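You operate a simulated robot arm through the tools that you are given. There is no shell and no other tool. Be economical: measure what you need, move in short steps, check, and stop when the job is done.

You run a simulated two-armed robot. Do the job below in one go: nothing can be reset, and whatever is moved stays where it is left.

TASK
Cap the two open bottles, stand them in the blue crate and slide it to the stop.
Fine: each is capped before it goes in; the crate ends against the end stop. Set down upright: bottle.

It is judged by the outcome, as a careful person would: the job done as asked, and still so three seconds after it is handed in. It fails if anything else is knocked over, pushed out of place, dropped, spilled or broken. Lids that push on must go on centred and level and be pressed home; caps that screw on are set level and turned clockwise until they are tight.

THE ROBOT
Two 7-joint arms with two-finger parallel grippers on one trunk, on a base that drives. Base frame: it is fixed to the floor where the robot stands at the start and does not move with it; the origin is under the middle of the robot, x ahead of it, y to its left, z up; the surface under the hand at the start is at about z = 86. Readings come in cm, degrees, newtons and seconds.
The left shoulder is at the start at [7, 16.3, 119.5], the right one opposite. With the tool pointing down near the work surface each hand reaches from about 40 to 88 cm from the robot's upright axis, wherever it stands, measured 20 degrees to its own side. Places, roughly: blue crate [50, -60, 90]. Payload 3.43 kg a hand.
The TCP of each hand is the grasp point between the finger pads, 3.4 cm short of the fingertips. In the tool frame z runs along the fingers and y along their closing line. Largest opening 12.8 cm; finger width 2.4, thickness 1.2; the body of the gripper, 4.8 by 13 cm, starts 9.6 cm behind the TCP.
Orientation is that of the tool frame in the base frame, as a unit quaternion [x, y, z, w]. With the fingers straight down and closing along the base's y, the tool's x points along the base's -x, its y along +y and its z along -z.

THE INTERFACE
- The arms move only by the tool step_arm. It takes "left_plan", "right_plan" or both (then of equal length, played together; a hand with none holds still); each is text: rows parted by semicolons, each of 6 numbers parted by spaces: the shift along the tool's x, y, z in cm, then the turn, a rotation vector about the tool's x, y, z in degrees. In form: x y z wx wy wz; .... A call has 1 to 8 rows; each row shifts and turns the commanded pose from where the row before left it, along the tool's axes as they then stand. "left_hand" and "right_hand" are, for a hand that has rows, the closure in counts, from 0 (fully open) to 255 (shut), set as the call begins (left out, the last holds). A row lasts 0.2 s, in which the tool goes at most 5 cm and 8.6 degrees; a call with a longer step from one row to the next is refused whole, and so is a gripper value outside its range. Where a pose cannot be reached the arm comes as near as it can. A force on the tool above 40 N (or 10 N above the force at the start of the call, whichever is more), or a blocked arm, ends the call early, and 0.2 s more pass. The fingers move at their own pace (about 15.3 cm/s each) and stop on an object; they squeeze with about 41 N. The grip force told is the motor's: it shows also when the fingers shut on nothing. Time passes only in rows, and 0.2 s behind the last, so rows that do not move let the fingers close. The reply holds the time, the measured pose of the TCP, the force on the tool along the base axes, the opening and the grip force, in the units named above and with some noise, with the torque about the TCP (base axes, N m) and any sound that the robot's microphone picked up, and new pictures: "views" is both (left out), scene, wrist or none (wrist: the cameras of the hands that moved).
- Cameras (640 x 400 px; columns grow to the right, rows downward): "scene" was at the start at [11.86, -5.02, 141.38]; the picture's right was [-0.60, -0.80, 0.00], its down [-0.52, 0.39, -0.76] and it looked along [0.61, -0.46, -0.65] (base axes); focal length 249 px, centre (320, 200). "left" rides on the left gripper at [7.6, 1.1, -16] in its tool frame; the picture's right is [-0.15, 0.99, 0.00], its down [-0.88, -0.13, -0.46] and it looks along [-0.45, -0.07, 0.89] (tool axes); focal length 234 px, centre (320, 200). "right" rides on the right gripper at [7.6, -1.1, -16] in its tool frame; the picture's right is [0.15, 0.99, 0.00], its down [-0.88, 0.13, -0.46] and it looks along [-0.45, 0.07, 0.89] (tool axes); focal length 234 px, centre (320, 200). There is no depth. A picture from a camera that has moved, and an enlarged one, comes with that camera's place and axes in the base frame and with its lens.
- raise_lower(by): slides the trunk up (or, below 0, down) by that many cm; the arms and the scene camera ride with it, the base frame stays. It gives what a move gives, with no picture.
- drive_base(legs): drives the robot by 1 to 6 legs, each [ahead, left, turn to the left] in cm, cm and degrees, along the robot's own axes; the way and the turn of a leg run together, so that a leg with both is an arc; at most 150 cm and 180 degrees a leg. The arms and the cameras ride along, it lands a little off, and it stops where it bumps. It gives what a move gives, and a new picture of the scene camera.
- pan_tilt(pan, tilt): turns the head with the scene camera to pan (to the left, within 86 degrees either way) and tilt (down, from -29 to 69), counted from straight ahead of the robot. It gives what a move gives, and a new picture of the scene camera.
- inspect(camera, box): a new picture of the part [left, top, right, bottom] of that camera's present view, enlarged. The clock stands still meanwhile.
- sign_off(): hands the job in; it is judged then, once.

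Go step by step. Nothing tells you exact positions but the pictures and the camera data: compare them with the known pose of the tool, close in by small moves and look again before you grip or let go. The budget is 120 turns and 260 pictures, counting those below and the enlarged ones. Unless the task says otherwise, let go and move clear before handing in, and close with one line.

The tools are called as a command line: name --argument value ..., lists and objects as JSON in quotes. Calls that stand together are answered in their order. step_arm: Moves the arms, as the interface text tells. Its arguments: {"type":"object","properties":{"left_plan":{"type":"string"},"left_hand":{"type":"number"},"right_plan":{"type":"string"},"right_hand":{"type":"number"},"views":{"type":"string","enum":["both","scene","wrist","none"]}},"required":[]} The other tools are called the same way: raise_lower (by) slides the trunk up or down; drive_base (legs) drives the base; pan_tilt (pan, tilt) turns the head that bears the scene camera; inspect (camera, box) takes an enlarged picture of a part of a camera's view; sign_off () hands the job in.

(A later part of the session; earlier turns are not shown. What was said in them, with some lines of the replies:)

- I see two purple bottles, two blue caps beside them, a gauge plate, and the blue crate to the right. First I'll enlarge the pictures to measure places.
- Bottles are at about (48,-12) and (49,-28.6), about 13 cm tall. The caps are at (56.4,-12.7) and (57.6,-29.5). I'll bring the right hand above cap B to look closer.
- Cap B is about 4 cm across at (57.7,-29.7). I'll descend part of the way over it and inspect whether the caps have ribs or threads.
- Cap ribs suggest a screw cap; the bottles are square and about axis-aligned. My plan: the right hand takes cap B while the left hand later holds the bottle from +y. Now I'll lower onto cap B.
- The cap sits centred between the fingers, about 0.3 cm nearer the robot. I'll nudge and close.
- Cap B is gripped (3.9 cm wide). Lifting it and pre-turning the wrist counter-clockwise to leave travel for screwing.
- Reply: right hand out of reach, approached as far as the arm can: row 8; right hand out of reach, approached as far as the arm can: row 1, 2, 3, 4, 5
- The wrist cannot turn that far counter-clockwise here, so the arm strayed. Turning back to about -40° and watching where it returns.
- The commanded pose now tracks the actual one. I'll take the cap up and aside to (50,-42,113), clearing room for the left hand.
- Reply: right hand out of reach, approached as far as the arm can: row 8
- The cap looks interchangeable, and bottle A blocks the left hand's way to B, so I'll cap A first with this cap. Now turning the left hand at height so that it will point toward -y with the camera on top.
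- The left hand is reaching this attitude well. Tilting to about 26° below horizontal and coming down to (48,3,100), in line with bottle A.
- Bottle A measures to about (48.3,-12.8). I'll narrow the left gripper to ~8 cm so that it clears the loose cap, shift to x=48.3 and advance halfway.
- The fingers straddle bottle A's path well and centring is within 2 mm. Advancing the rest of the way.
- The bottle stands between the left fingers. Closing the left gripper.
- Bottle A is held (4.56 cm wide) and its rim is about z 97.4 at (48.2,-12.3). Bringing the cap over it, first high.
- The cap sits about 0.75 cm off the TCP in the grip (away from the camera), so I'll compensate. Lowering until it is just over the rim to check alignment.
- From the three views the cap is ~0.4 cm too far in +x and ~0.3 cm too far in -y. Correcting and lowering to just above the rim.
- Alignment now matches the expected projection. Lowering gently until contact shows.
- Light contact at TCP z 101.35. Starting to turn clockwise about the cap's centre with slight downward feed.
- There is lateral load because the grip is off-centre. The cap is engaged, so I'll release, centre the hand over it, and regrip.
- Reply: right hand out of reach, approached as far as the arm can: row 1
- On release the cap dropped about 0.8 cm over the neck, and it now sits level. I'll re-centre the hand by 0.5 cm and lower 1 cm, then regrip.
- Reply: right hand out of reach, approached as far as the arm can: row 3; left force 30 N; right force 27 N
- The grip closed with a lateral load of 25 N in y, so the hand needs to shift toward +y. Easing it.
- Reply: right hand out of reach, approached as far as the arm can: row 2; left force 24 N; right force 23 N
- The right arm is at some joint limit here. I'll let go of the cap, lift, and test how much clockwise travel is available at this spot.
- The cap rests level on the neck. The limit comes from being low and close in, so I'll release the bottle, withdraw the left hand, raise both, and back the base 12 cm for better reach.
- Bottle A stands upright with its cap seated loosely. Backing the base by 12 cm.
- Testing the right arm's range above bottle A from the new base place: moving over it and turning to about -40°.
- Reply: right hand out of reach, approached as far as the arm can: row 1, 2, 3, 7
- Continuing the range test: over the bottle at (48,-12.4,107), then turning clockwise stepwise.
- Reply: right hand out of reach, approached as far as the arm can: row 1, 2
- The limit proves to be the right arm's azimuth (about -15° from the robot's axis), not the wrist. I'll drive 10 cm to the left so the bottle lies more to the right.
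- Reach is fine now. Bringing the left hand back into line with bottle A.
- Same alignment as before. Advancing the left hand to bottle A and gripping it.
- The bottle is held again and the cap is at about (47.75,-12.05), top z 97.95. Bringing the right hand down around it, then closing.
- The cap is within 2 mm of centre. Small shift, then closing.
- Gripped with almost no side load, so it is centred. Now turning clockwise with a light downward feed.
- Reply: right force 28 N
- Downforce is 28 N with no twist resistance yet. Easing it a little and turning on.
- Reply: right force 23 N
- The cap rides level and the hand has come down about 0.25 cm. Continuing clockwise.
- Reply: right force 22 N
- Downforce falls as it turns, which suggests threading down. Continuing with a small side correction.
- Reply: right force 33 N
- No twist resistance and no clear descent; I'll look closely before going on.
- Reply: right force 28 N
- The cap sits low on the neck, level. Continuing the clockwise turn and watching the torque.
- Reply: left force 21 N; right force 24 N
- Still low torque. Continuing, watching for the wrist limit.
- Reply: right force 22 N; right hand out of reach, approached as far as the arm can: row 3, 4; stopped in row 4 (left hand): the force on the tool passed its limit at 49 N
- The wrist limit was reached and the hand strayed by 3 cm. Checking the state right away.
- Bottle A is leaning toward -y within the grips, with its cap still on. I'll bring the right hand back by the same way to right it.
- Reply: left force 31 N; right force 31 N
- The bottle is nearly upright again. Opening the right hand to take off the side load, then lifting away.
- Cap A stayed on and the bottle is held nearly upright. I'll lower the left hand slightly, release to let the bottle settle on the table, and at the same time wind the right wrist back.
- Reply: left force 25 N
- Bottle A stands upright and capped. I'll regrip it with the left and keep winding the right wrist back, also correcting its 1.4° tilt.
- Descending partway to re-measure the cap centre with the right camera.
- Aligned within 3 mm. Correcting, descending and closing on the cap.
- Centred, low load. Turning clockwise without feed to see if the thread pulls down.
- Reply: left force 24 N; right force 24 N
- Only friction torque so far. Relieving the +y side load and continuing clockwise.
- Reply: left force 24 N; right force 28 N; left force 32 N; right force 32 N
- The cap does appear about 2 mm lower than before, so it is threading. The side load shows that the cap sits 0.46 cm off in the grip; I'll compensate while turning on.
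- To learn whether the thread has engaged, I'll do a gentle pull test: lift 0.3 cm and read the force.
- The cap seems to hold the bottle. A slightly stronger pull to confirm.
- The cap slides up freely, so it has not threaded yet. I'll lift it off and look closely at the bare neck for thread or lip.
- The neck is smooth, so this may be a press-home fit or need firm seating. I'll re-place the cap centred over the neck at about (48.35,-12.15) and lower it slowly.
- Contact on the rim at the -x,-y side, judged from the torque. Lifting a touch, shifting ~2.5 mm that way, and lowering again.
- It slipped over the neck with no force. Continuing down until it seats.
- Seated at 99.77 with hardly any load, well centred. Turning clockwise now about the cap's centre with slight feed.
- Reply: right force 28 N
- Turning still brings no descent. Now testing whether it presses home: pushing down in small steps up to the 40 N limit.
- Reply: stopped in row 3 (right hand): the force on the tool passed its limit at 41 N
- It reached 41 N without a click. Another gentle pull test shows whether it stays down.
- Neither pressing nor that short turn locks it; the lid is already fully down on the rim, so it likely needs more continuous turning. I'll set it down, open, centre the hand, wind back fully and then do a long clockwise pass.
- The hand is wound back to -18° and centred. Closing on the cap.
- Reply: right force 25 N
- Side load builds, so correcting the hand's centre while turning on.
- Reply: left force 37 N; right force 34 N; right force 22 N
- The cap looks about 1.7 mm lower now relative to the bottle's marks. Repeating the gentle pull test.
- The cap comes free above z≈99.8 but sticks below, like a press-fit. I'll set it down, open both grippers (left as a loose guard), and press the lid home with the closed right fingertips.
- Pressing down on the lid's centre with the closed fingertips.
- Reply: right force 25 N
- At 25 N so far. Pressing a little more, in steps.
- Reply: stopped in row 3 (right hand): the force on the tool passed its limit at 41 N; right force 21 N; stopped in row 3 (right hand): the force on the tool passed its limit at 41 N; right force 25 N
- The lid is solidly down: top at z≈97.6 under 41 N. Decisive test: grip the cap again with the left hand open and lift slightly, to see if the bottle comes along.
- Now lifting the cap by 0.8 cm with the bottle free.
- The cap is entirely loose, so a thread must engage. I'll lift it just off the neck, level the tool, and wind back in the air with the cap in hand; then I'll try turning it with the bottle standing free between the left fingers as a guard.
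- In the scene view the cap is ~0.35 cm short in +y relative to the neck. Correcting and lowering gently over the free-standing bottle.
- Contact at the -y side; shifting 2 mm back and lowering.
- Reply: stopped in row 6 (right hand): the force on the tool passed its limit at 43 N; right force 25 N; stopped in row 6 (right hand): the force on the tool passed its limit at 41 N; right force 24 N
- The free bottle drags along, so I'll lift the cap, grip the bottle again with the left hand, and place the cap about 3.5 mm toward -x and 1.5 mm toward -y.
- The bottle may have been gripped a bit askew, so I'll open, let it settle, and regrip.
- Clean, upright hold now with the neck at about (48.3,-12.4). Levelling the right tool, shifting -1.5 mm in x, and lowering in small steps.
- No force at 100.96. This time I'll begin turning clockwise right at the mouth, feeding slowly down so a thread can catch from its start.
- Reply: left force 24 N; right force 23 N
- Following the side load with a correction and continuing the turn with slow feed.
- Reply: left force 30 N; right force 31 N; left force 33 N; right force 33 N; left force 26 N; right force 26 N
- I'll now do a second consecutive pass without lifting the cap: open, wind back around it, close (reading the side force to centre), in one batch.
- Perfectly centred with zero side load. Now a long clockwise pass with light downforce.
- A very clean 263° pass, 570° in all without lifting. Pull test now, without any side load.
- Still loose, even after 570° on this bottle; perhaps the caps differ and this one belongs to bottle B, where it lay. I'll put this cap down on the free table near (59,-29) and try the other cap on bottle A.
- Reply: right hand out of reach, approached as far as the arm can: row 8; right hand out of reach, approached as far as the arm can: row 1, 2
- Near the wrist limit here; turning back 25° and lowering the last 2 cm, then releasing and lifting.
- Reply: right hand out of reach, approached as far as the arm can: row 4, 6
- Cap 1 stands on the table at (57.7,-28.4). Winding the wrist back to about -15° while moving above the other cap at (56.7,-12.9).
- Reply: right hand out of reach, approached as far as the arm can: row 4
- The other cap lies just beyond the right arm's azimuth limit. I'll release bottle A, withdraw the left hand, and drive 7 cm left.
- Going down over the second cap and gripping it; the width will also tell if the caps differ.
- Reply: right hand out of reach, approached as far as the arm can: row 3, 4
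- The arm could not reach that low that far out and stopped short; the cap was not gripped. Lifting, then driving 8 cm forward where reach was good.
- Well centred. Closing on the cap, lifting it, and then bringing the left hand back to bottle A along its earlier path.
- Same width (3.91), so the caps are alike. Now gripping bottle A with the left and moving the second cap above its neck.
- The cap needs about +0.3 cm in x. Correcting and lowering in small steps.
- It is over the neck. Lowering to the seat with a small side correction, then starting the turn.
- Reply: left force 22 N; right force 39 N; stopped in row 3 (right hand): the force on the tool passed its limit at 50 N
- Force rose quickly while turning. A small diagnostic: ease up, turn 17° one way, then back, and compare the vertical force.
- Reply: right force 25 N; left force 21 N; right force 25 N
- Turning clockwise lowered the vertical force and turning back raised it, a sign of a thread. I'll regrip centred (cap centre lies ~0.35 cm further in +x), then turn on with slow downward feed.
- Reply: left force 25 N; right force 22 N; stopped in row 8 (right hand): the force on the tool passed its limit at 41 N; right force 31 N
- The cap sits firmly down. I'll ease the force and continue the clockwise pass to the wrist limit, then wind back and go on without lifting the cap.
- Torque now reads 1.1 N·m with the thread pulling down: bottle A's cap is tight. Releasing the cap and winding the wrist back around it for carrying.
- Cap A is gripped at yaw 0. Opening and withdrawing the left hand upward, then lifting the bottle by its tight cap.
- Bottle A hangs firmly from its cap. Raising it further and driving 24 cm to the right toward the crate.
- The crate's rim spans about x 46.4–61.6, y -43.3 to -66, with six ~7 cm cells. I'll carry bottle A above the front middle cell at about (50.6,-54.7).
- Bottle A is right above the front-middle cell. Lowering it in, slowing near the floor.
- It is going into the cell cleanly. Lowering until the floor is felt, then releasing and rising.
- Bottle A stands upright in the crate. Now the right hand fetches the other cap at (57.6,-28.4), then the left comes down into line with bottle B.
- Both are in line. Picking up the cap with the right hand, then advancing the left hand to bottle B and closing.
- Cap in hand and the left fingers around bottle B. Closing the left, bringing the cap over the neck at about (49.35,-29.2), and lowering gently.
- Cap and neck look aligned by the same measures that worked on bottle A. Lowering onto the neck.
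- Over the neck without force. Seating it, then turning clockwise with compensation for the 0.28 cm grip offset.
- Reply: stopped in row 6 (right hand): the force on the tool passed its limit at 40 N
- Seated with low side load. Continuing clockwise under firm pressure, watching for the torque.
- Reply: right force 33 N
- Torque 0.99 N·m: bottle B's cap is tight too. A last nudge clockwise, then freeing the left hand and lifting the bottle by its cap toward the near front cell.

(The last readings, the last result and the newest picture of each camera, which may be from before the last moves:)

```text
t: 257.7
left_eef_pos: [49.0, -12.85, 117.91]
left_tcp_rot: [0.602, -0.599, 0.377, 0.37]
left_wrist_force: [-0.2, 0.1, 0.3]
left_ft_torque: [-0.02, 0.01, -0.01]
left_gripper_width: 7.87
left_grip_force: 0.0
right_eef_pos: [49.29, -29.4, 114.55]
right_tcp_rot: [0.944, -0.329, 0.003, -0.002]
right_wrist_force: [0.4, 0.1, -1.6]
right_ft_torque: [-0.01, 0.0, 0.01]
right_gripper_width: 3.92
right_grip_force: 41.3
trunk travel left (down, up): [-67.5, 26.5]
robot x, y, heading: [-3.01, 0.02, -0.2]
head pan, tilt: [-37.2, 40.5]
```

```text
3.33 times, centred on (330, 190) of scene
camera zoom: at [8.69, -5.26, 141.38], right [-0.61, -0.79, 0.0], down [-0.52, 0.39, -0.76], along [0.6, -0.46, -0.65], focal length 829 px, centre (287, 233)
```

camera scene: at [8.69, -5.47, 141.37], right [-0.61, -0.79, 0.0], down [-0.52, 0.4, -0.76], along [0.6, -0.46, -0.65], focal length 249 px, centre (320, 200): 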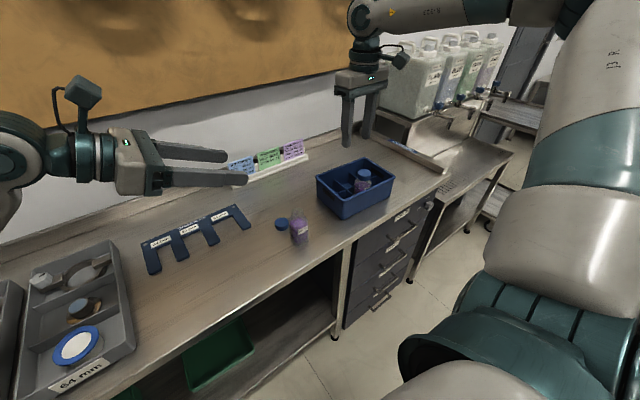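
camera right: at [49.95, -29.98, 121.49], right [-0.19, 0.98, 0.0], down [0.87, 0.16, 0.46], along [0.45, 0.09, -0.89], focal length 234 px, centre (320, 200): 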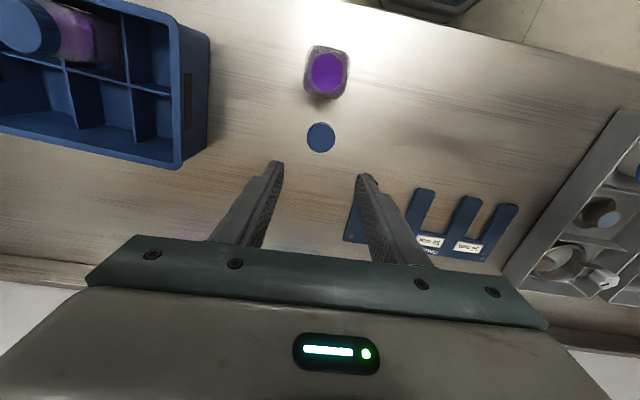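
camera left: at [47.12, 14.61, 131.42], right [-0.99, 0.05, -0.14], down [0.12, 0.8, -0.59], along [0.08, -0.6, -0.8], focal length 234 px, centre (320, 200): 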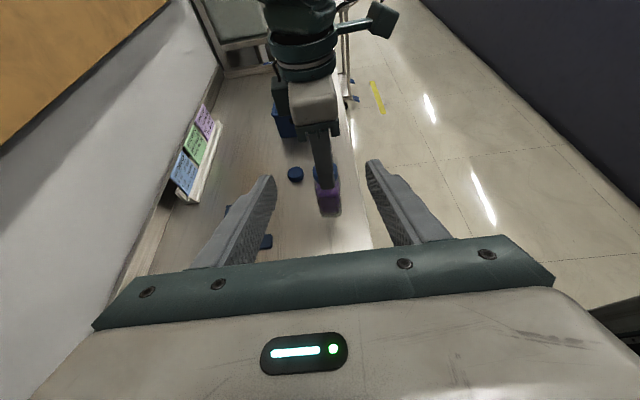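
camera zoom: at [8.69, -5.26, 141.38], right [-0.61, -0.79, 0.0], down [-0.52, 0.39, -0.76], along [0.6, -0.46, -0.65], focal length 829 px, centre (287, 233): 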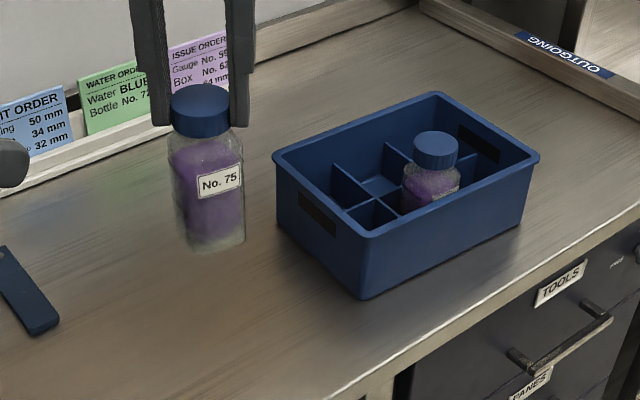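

Bottle B hangs upright. Carrying it above the near front cell.

step_arm --right_plan "3.1 3.44 0 0 0 0;3.1 3.44 0 0 0 0;3.1 3.44 0 0 0 0;3.1 3.44 0 0 0 0;0 0 4 0 0 0;0 0 0 0 0 0" --views "none"

inspect --camera "scene" --box '[290, 130, 410, 240]'

inspect --camera "right" --box '[160, 40, 480, 240]'

```text
t: 259.1
left_eef_pos: [49.02, -12.88, 117.83]
left_tcp_rot: [0.602, -0.599, 0.377, 0.369]
left_wrist_force: [0.1, -0.4, -0.4]
left_ft_torque: [0.0, -0.02, 0.02]
left_gripper_width: 7.91
left_grip_force: 0.0
right_eef_pos: [50.29, -47.51, 110.78]
right_tcp_rot: [0.945, -0.328, 0.003, -0.003]
right_wrist_force: [0.3, 0.8, -0.8]
right_ft_torque: [-0.01, -0.02, 0.02]
right_gripper_width: 3.91
right_grip_force: 41.2
trunk travel left (down, up): [-67.5, 26.5]
robot x, y, heading: [-3.36, -0.6, -0.5]
head pan, tilt: [-37.2, 40.5]
```

```text
3.64 times, centred on (350, 185) of scene
camera zoom: at [8.65, -5.32, 141.39], right [-0.61, -0.79, 0.0], down [-0.52, 0.39, -0.76], along [0.6, -0.46, -0.65], focal length 904 px, centre (211, 254)
```

zoom: 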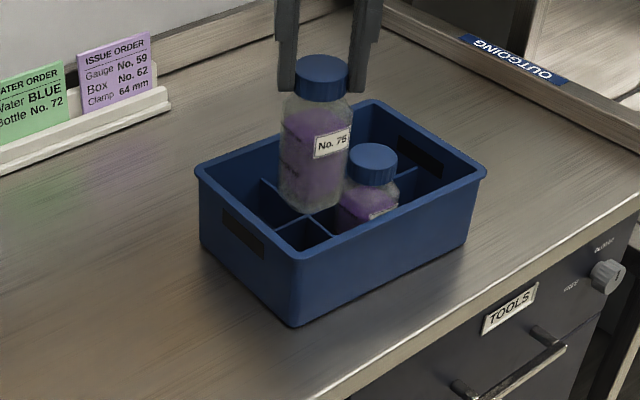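

```text
2.00 times, centred on (320, 140) of right
camera zoom: at [56.86, -51.38, 126.83], right [-0.5, -0.87, 0.0], down [-0.77, 0.44, 0.45], along [-0.39, 0.23, -0.89], focal length 468 px, centre (320, 320)
```

zoom: 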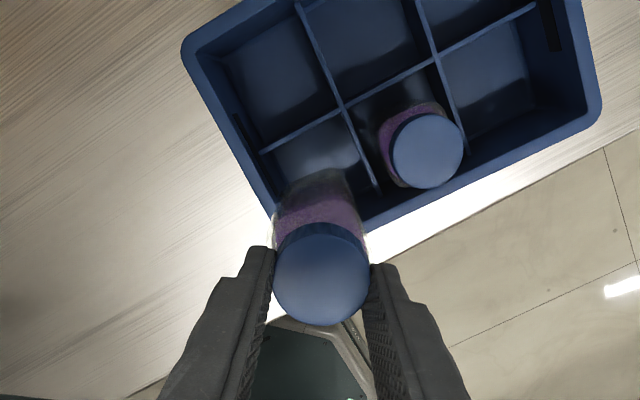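

A 3 mm shift toward -y centres it in the cell. Lowering it in.

step_arm --right_plan "0.19 0.23 0 0 0 0;0 0 3.5 0 0 0;0 0 3.5 0 0 0;0 0 3 0 0 0;0 0 0 0 0 0" --views "none"

step_arm --right_plan "0 0 0.3 0 0 0;0 0 0.2 0 0 0;0 0 0.1 0 0 0;0 0 0.1 0 0 0;0 0 0.1 0 0 0" --views "none"

inspect --camera "scene" --box '[290, 140, 410, 240]'

```text
t: 260.3
left_eef_pos: [49.0, -12.77, 117.87]
left_tcp_rot: [0.602, -0.599, 0.376, 0.371]
left_wrist_force: [-0.6, -0.2, -0.5]
left_ft_torque: [0.0, -0.01, 0.03]
left_gripper_width: 7.9
left_grip_force: 0.0
right_eef_pos: [50.52, -48.07, 100.5]
right_tcp_rot: [0.944, -0.33, 0.003, -0.002]
right_wrist_force: [-0.8, 0.2, -2.1]
right_ft_torque: [0.0, -0.01, -0.01]
right_gripper_width: 3.93
right_grip_force: 40.5
trunk travel left (down, up): [-67.5, 26.5]
robot x, y, heading: [-2.85, -0.31, -0.1]
head pan, tilt: [-37.2, 40.5]
```

```text
t: 261.5
left_eef_pos: [48.91, -12.66, 118.09]
left_tcp_rot: [0.601, -0.6, 0.376, 0.37]
left_wrist_force: [-0.2, 0.1, 0.0]
left_ft_torque: [0.0, -0.05, 0.01]
left_gripper_width: 7.9
left_grip_force: 0.1
right_eef_pos: [50.54, -48.04, 99.97]
right_tcp_rot: [0.944, -0.329, 0.006, -0.001]
right_wrist_force: [2.2, -5.2, 25.9]
right_ft_torque: [-0.26, 0.02, -0.03]
right_gripper_width: 3.9
right_grip_force: 40.9
trunk travel left (down, up): [-67.5, 26.5]
robot x, y, heading: [-3.0, -0.21, -0.1]
head pan, tilt: [-37.2, 40.5]
```

```text
4.00 times, centred on (350, 190) of scene
camera zoom: at [8.5, -5.16, 141.44], right [-0.61, -0.79, 0.0], down [-0.51, 0.39, -0.76], along [0.6, -0.46, -0.65], focal length 994 px, centre (200, 240)
5 turns are left
```

zoom: 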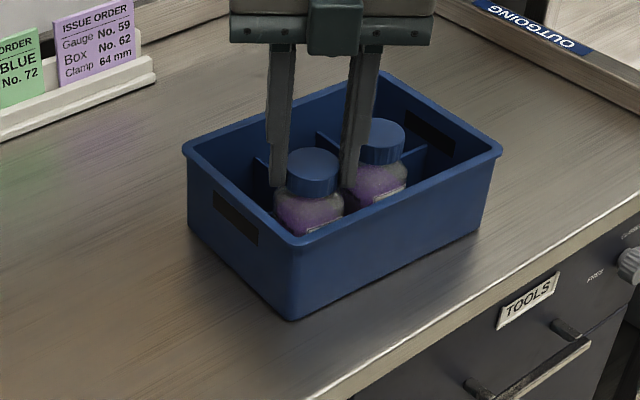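

Five turns remain. Releasing bottle B, rising, turning the hand so both spread fingers face the crate's +y side, and coming down behind it.

step_arm --right_plan "0 0 -0.1 0 0 0;0 0 0 0 0 0;0 0 0 0 0 0;0 0 -2 0 0 0;0 0 -4 0 0 0;0 0 -4 0 0 0;0 0 -4 0 0 0" --right_hand 150 --views "none"

step_arm --right_plan "0 0 0 0 0 -8.57;0 0 0 0 0 -8.57;0 0 0 0 0 -8.57;0 0 0 0 0 -8.57;0 0 0 0 0 -8.57;0 0 0 0 0 -8.57;0 0 0 0 0 -8.57;0 0 0 0 0 -8.57" --views "none"

step_arm --right_plan "0 0 0 0 0 -8.57;0 0 0 0 0 -8.57;0 0 0 0 0 -8.57;0 0 0 0 0 -8.57;0 0 0 0 0 -8.57;0 0 0 0 0 -8.57;0 0 0 0 0 -8.57" --views "none"

step_arm --right_plan "4 1.5 0 0 0 0;4 1.5 0 0 0 0;0 0 4 0 0 0;0 0 4 0 0 0;0 0 4 0 0 0;0 0 4 0 0 0;0 0 4 0 0 0;0 0 2.5 0 0 0" --right_hand 56 --views "none"

step_arm --right_plan "-0.4 0 0 0 0 0;-0.4 0 0 0 0 0;-0.3 0 0 0 0 0;-0.3 0 0 0 0 0" --views "both"

```text
t: 263.1
left_eef_pos: [49.07, -12.74, 117.98]
left_tcp_rot: [0.601, -0.6, 0.376, 0.37]
left_wrist_force: [-0.4, -0.2, 0.0]
left_ft_torque: [0.01, -0.04, 0.02]
left_gripper_width: 7.87
left_grip_force: 0.1
right_eef_pos: [50.16, -47.44, 113.9]
right_tcp_rot: [0.944, -0.329, 0.003, -0.001]
right_wrist_force: [-0.4, -0.4, 0.5]
right_ft_torque: [0.02, 0.01, 0.02]
right_gripper_width: 5.24
right_grip_force: 0.1
trunk travel left (down, up): [-67.5, 26.5]
robot x, y, heading: [-3.47, -0.18, -0.3]
head pan, tilt: [-37.2, 40.5]
```

```text
t: 264.9
left_eef_pos: [49.18, -12.7, 117.7]
left_tcp_rot: [0.601, -0.6, 0.376, 0.371]
left_wrist_force: [0.4, 0.4, 0.4]
left_ft_torque: [0.04, 0.07, -0.02]
left_gripper_width: 7.9
left_grip_force: 0.1
right_eef_pos: [50.49, -47.92, 113.63]
right_tcp_rot: [0.965, 0.261, 0.003, 0.0]
right_wrist_force: [1.1, -1.9, 0.7]
right_ft_torque: [0.0, 0.02, 0.0]
right_gripper_width: 5.26
right_grip_force: 0.1
trunk travel left (down, up): [-67.5, 26.5]
robot x, y, heading: [-2.97, -0.03, -0.2]
head pan, tilt: [-37.2, 40.5]
```

```text
t: 266.5
left_eef_pos: [48.91, -12.81, 117.89]
left_tcp_rot: [0.601, -0.6, 0.376, 0.37]
left_wrist_force: [0.8, -0.3, 0.8]
left_ft_torque: [0.0, 0.01, 0.01]
left_gripper_width: 7.88
left_grip_force: 0.0
right_eef_pos: [50.28, -48.01, 113.73]
right_tcp_rot: [0.706, 0.708, 0.002, 0.002]
right_wrist_force: [0.4, -0.2, 0.6]
right_ft_torque: [0.0, -0.02, -0.01]
right_gripper_width: 5.32
right_grip_force: 0.1
trunk travel left (down, up): [-67.5, 26.5]
robot x, y, heading: [-3.22, -0.23, -0.2]
head pan, tilt: [-37.2, 40.5]
```

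```text
t: 268.3
left_eef_pos: [49.1, -12.83, 117.74]
left_tcp_rot: [0.602, -0.599, 0.376, 0.371]
left_wrist_force: [0.4, -0.5, 0.5]
left_ft_torque: [-0.02, 0.01, -0.02]
left_gripper_width: 7.87
left_grip_force: 0.0
right_eef_pos: [53.59, -39.97, 91.34]
right_tcp_rot: [0.707, 0.707, 0.003, 0.002]
right_wrist_force: [0.0, 0.0, 0.4]
right_ft_torque: [0.05, -0.01, -0.04]
right_gripper_width: 9.98
right_grip_force: 0.0
trunk travel left (down, up): [-67.5, 26.5]
robot x, y, heading: [-3.3, -0.27, -0.5]
head pan, tilt: [-37.2, 40.5]
```

```text
t: 269.3
left_eef_pos: [49.01, -12.85, 117.8]
left_tcp_rot: [0.601, -0.6, 0.376, 0.37]
left_wrist_force: [-0.4, 0.0, -0.8]
left_ft_torque: [-0.01, -0.01, -0.01]
left_gripper_width: 7.86
left_grip_force: 0.0
right_eef_pos: [53.46, -41.39, 91.18]
right_tcp_rot: [0.707, 0.708, 0.002, 0.003]
right_wrist_force: [-0.5, -0.7, 0.2]
right_ft_torque: [0.02, -0.01, 0.03]
right_gripper_width: 9.98
right_grip_force: 0.1
trunk travel left (down, up): [-67.5, 26.5]
robot x, y, heading: [-3.29, -0.07, -0.4]
head pan, tilt: [-37.2, 40.5]
camera scene: at [8.74, -5.34, 141.38], right [-0.61, -0.79, 0.0], down [-0.52, 0.39, -0.76], along [0.6, -0.46, -0.65], focal length 249 px, centre (320, 200)
camera right: at [52.27, -33.87, 107.26], right [0.99, 0.15, 0.01], down [0.13, -0.88, 0.46], along [0.07, -0.45, -0.89], focal length 234 px, centre (320, 200)
4 turns are left
```

scene: 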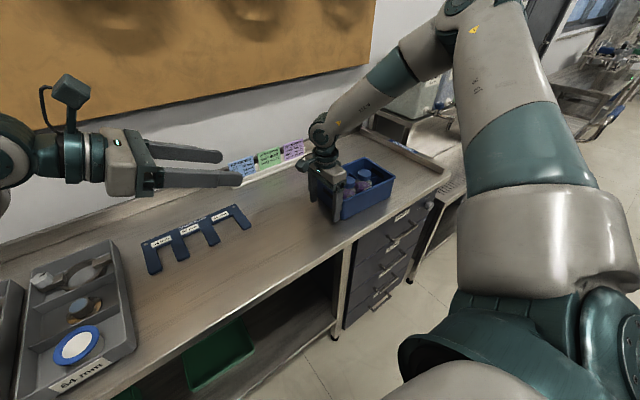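
right: 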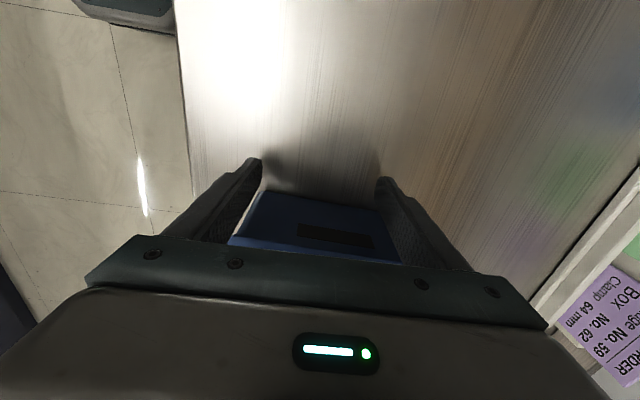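

Both fingers stand behind the crate. Closing the gap slowly, then pushing by driving 23 cm to the right and finishing with slow, force-limited arm steps.

step_arm --right_plan "-0.3 0 0 0 0 0;-0.3 0 0 0 0 0;-0.3 0 0 0 0 0;-0.3 0 0 0 0 0;-0.3 0 0 0 0 0;-0.3 0 0 0 0 0" --views "none"

drive_base --legs '[[0, -6, 0], [0, -6, 0], [0, -5, 0], [0, -5, 0]]'

step_arm --right_plan "-0.3 0 0 0 0 0;-0.3 0 0 0 0 0;-0.3 0 0 0 0 0;-0.3 0 0 0 0 0;-0.3 0 0 0 0 0;-0.3 0 0 0 0 0;-0.3 0 0 0 0 0;-0.3 0 0 0 0 0" --views "none"

step_arm --right_plan "-0.3 0 0 0 0 0;-0.3 0 0 0 0 0;-0.3 0 0 0 0 0;-0.3 0 0 0 0 0;-0.3 0 0 0 0 0;-0.3 0 0 0 0 0;-0.3 0 0 0 0 0;-0.3 0 0 0 0 0" --views "none"

inspect --camera "scene" --box '[260, 100, 480, 260]'

```text
t: 270.7
left_eef_pos: [48.99, -12.81, 117.83]
left_tcp_rot: [0.601, -0.6, 0.376, 0.371]
left_wrist_force: [0.2, 0.1, -0.9]
left_ft_torque: [0.01, -0.02, 0.01]
left_gripper_width: 7.88
left_grip_force: 0.0
right_eef_pos: [53.58, -43.16, 91.38]
right_tcp_rot: [0.706, 0.708, 0.004, 0.003]
right_wrist_force: [0.0, 3.7, 1.8]
right_ft_torque: [-0.08, 0.1, -0.16]
right_gripper_width: 10.01
right_grip_force: 0.1
trunk travel left (down, up): [-67.5, 26.5]
robot x, y, heading: [-2.92, -0.33, -0.2]
head pan, tilt: [-37.2, 40.5]
```

```text
t: 273.3
left_eef_pos: [48.98, -34.39, 117.93]
left_tcp_rot: [0.6, -0.599, 0.376, 0.372]
left_wrist_force: [1.3, 1.9, 0.8]
left_ft_torque: [-0.01, -0.01, 0.04]
left_gripper_width: 7.87
left_grip_force: 0.0
right_eef_pos: [53.25, -64.74, 91.38]
right_tcp_rot: [0.707, 0.708, 0.001, 0.004]
right_wrist_force: [0.1, -0.5, -1.2]
right_ft_torque: [-0.02, -0.01, -0.01]
right_gripper_width: 9.98
right_grip_force: 0.0
trunk travel left (down, up): [-67.5, 26.5]
robot x, y, heading: [-3.32, -22.04, -0.2]
head pan, tilt: [-37.2, 40.5]
camera scene: at [8.57, -26.82, 141.4], right [-0.61, -0.79, 0.0], down [-0.52, 0.39, -0.76], along [0.6, -0.46, -0.65], focal length 249 px, centre (320, 200)
```

scene: 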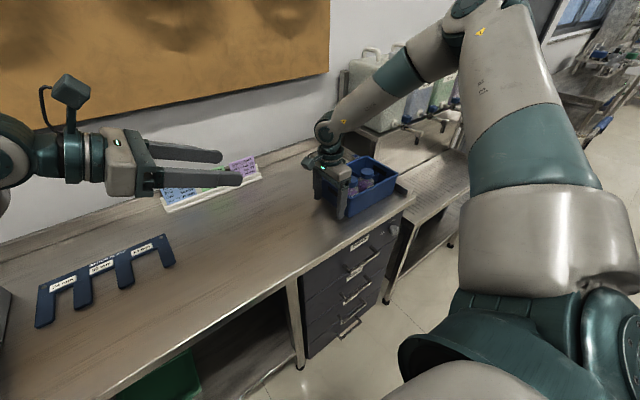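

```text
t: 275.1
left_eef_pos: [49.08, -34.75, 117.79]
left_tcp_rot: [0.601, -0.6, 0.376, 0.371]
left_wrist_force: [0.1, -0.3, -0.7]
left_ft_torque: [0.0, -0.02, 0.0]
left_gripper_width: 7.9
left_grip_force: 0.0
right_eef_pos: [53.23, -67.55, 91.39]
right_tcp_rot: [0.706, 0.708, 0.003, 0.003]
right_wrist_force: [-0.3, 1.6, -0.3]
right_ft_torque: [-0.02, -0.04, -0.03]
right_gripper_width: 9.98
right_grip_force: 0.0
trunk travel left (down, up): [-67.5, 26.5]
robot x, y, heading: [-3.19, -22.34, -0.4]
head pan, tilt: [-37.2, 40.5]
```

```text
t: 276.9
left_eef_pos: [48.97, -34.41, 117.93]
left_tcp_rot: [0.602, -0.599, 0.376, 0.37]
left_wrist_force: [-0.4, -0.4, 0.7]
left_ft_torque: [0.02, -0.03, -0.01]
left_gripper_width: 7.86
left_grip_force: 0.1
right_eef_pos: [53.72, -68.71, 91.65]
right_tcp_rot: [0.707, 0.707, 0.008, -0.001]
right_wrist_force: [-2.5, 24.6, 3.8]
right_ft_torque: [-0.8, 0.15, -1.53]
right_gripper_width: 10.16
right_grip_force: 1.4
trunk travel left (down, up): [-67.5, 26.5]
robot x, y, heading: [-3.29, -22.27, -0.3]
head pan, tilt: [-37.2, 40.5]
stopped in row 8 (right hand): the force on the tool passed its limit at 42 N (the readings are from after the stop); the commanded pose is now the measured one
```

```text
2.50 times, centred on (370, 180) of scene
camera zoom: at [8.55, -27.0, 141.4], right [-0.61, -0.8, 0.0], down [-0.52, 0.39, -0.76], along [0.61, -0.46, -0.65], focal length 622 px, centre (195, 250)
3 turns are left
```

zoom: 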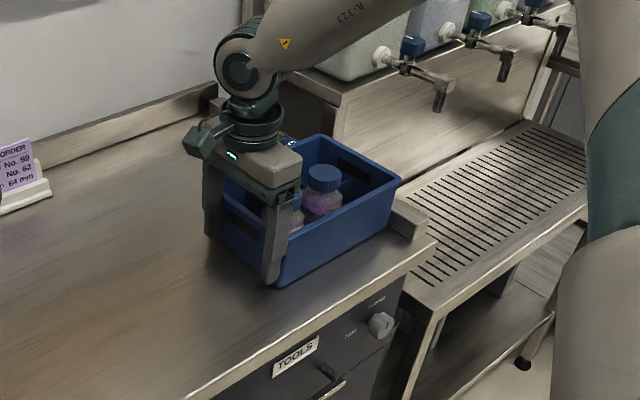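

The crate reached the rail at 42 N, but the load lies on the -x finger, so it may need squaring up. Pushing gently again to bring it flush, then looking.

step_arm --right_plan "-0.2 0 0 0 0 0;-0.2 0 0 0 0 0;-0.2 0 0 0 0 0;-0.2 0 0 0 0 0;-0.2 0 0 0 0 0;0 0 0 0 0 0" --views "none"

step_arm --right_plan "-0.2 0 0 0 0 0;-0.2 0 0 0 0 0;-0.2 0 0 0 0 0;-0.2 0 0 0 0 0;0 0 0 0 0 0" --views "none"

step_arm --right_plan "0.5 0 0 0 0 0;2 0 0 0 0 0;3 0 0 0 0 0;0 0 -4 0 0 0;0 0 -5 0 0 0;0 0 -5 0 0 0;0 0 -5 0 0 0" --views "none"

inspect --camera "scene" --box '[300, 120, 460, 240]'

inspect --camera "right" --box '[120, 0, 520, 240]'

```text
t: 277.6
left_eef_pos: [48.91, -34.21, 117.82]
left_tcp_rot: [0.603, -0.598, 0.377, 0.37]
left_wrist_force: [-0.3, 0.8, -0.4]
left_ft_torque: [0.01, 0.04, -0.02]
left_gripper_width: 7.86
left_grip_force: 0.0
right_eef_pos: [53.61, -68.88, 91.59]
right_tcp_rot: [0.706, 0.708, 0.01, -0.003]
right_wrist_force: [-3.9, 23.9, 4.6]
right_ft_torque: [-0.74, 0.17, -1.52]
right_gripper_width: 10.25
right_grip_force: 1.9
trunk travel left (down, up): [-67.5, 26.5]
robot x, y, heading: [-2.96, -21.9, -0.1]
head pan, tilt: [-37.2, 40.5]
stopped in row 3 (right hand): the force on the tool passed its limit at 41 N (the readings are from after the stop); the commanded pose is now the measured one
```

```text
t: 278.2
left_eef_pos: [48.97, -34.11, 117.8]
left_tcp_rot: [0.603, -0.597, 0.378, 0.369]
left_wrist_force: [-0.4, -0.1, 0.2]
left_ft_torque: [0.02, 0.02, -0.01]
left_gripper_width: 7.89
left_grip_force: 0.0
right_eef_pos: [53.8, -68.78, 91.77]
right_tcp_rot: [0.705, 0.709, 0.011, -0.005]
right_wrist_force: [-4.3, 22.3, 5.0]
right_ft_torque: [-0.64, 0.18, -1.4]
right_gripper_width: 10.27
right_grip_force: 2.4
trunk travel left (down, up): [-67.5, 26.5]
robot x, y, heading: [-3.39, -22.0, -0.1]
head pan, tilt: [-37.2, 40.5]
stopped in row 3 (right hand): the force on the tool passed its limit at 41 N (the readings are from after the stop); the commanded pose is now the measured one
```

```text
t: 279.8
left_eef_pos: [48.93, -34.22, 117.97]
left_tcp_rot: [0.603, -0.598, 0.377, 0.369]
left_wrist_force: [0.2, 0.7, -0.2]
left_ft_torque: [0.01, 0.01, 0.01]
left_gripper_width: 7.88
left_grip_force: 0.1
right_eef_pos: [53.65, -64.1, 110.54]
right_tcp_rot: [0.705, 0.709, 0.01, -0.002]
right_wrist_force: [0.3, 0.4, -0.3]
right_ft_torque: [0.01, -0.06, 0.01]
right_gripper_width: 9.97
right_grip_force: 0.1
trunk travel left (down, up): [-67.5, 26.5]
robot x, y, heading: [-3.49, -21.97, -0.1]
head pan, tilt: [-37.2, 40.5]
```

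```text
3.33 times, centred on (380, 180) of scene
camera zoom: at [8.43, -26.97, 141.39], right [-0.6, -0.8, 0.0], down [-0.52, 0.39, -0.76], along [0.61, -0.46, -0.65], focal length 829 px, centre (120, 267)
```

zoom: 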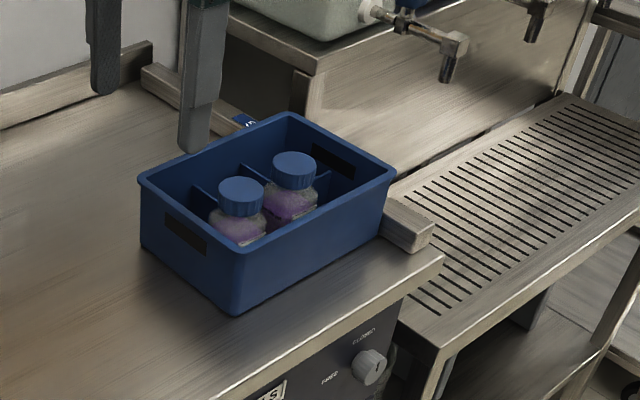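

```text
1.60 times, centred on (320, 120) of right
camera zoom: at [52.29, -56.84, 126.73], right [0.99, 0.15, 0.01], down [0.13, -0.89, 0.44], along [0.08, -0.43, -0.9], focal length 375 px, centre (320, 328)
2 turns are left
```

zoom: 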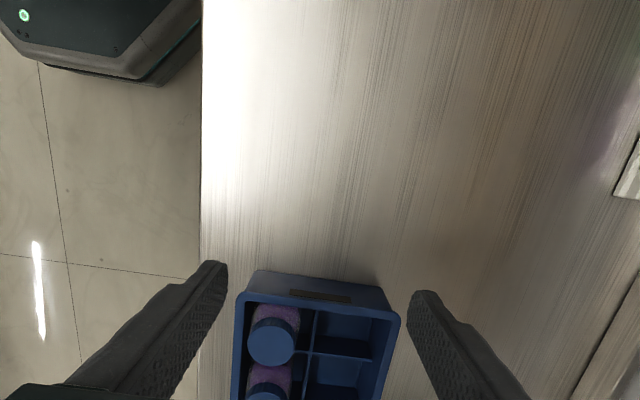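

The crate sits flush against the OUTGOING rail with both capped bottles upright inside, and both hands are clear. Handing in.

sign_off

```text
The job is handed in.
```

Both bottles are capped, with each cap turned until the torque rose to about 1 N·m. Both stand upright in the blue crate, and I pushed the crate along to the OUTGOING rail. The pushing force rose to its 40 N limit there and the last pictures show it flush against the rail. The job is handed in.
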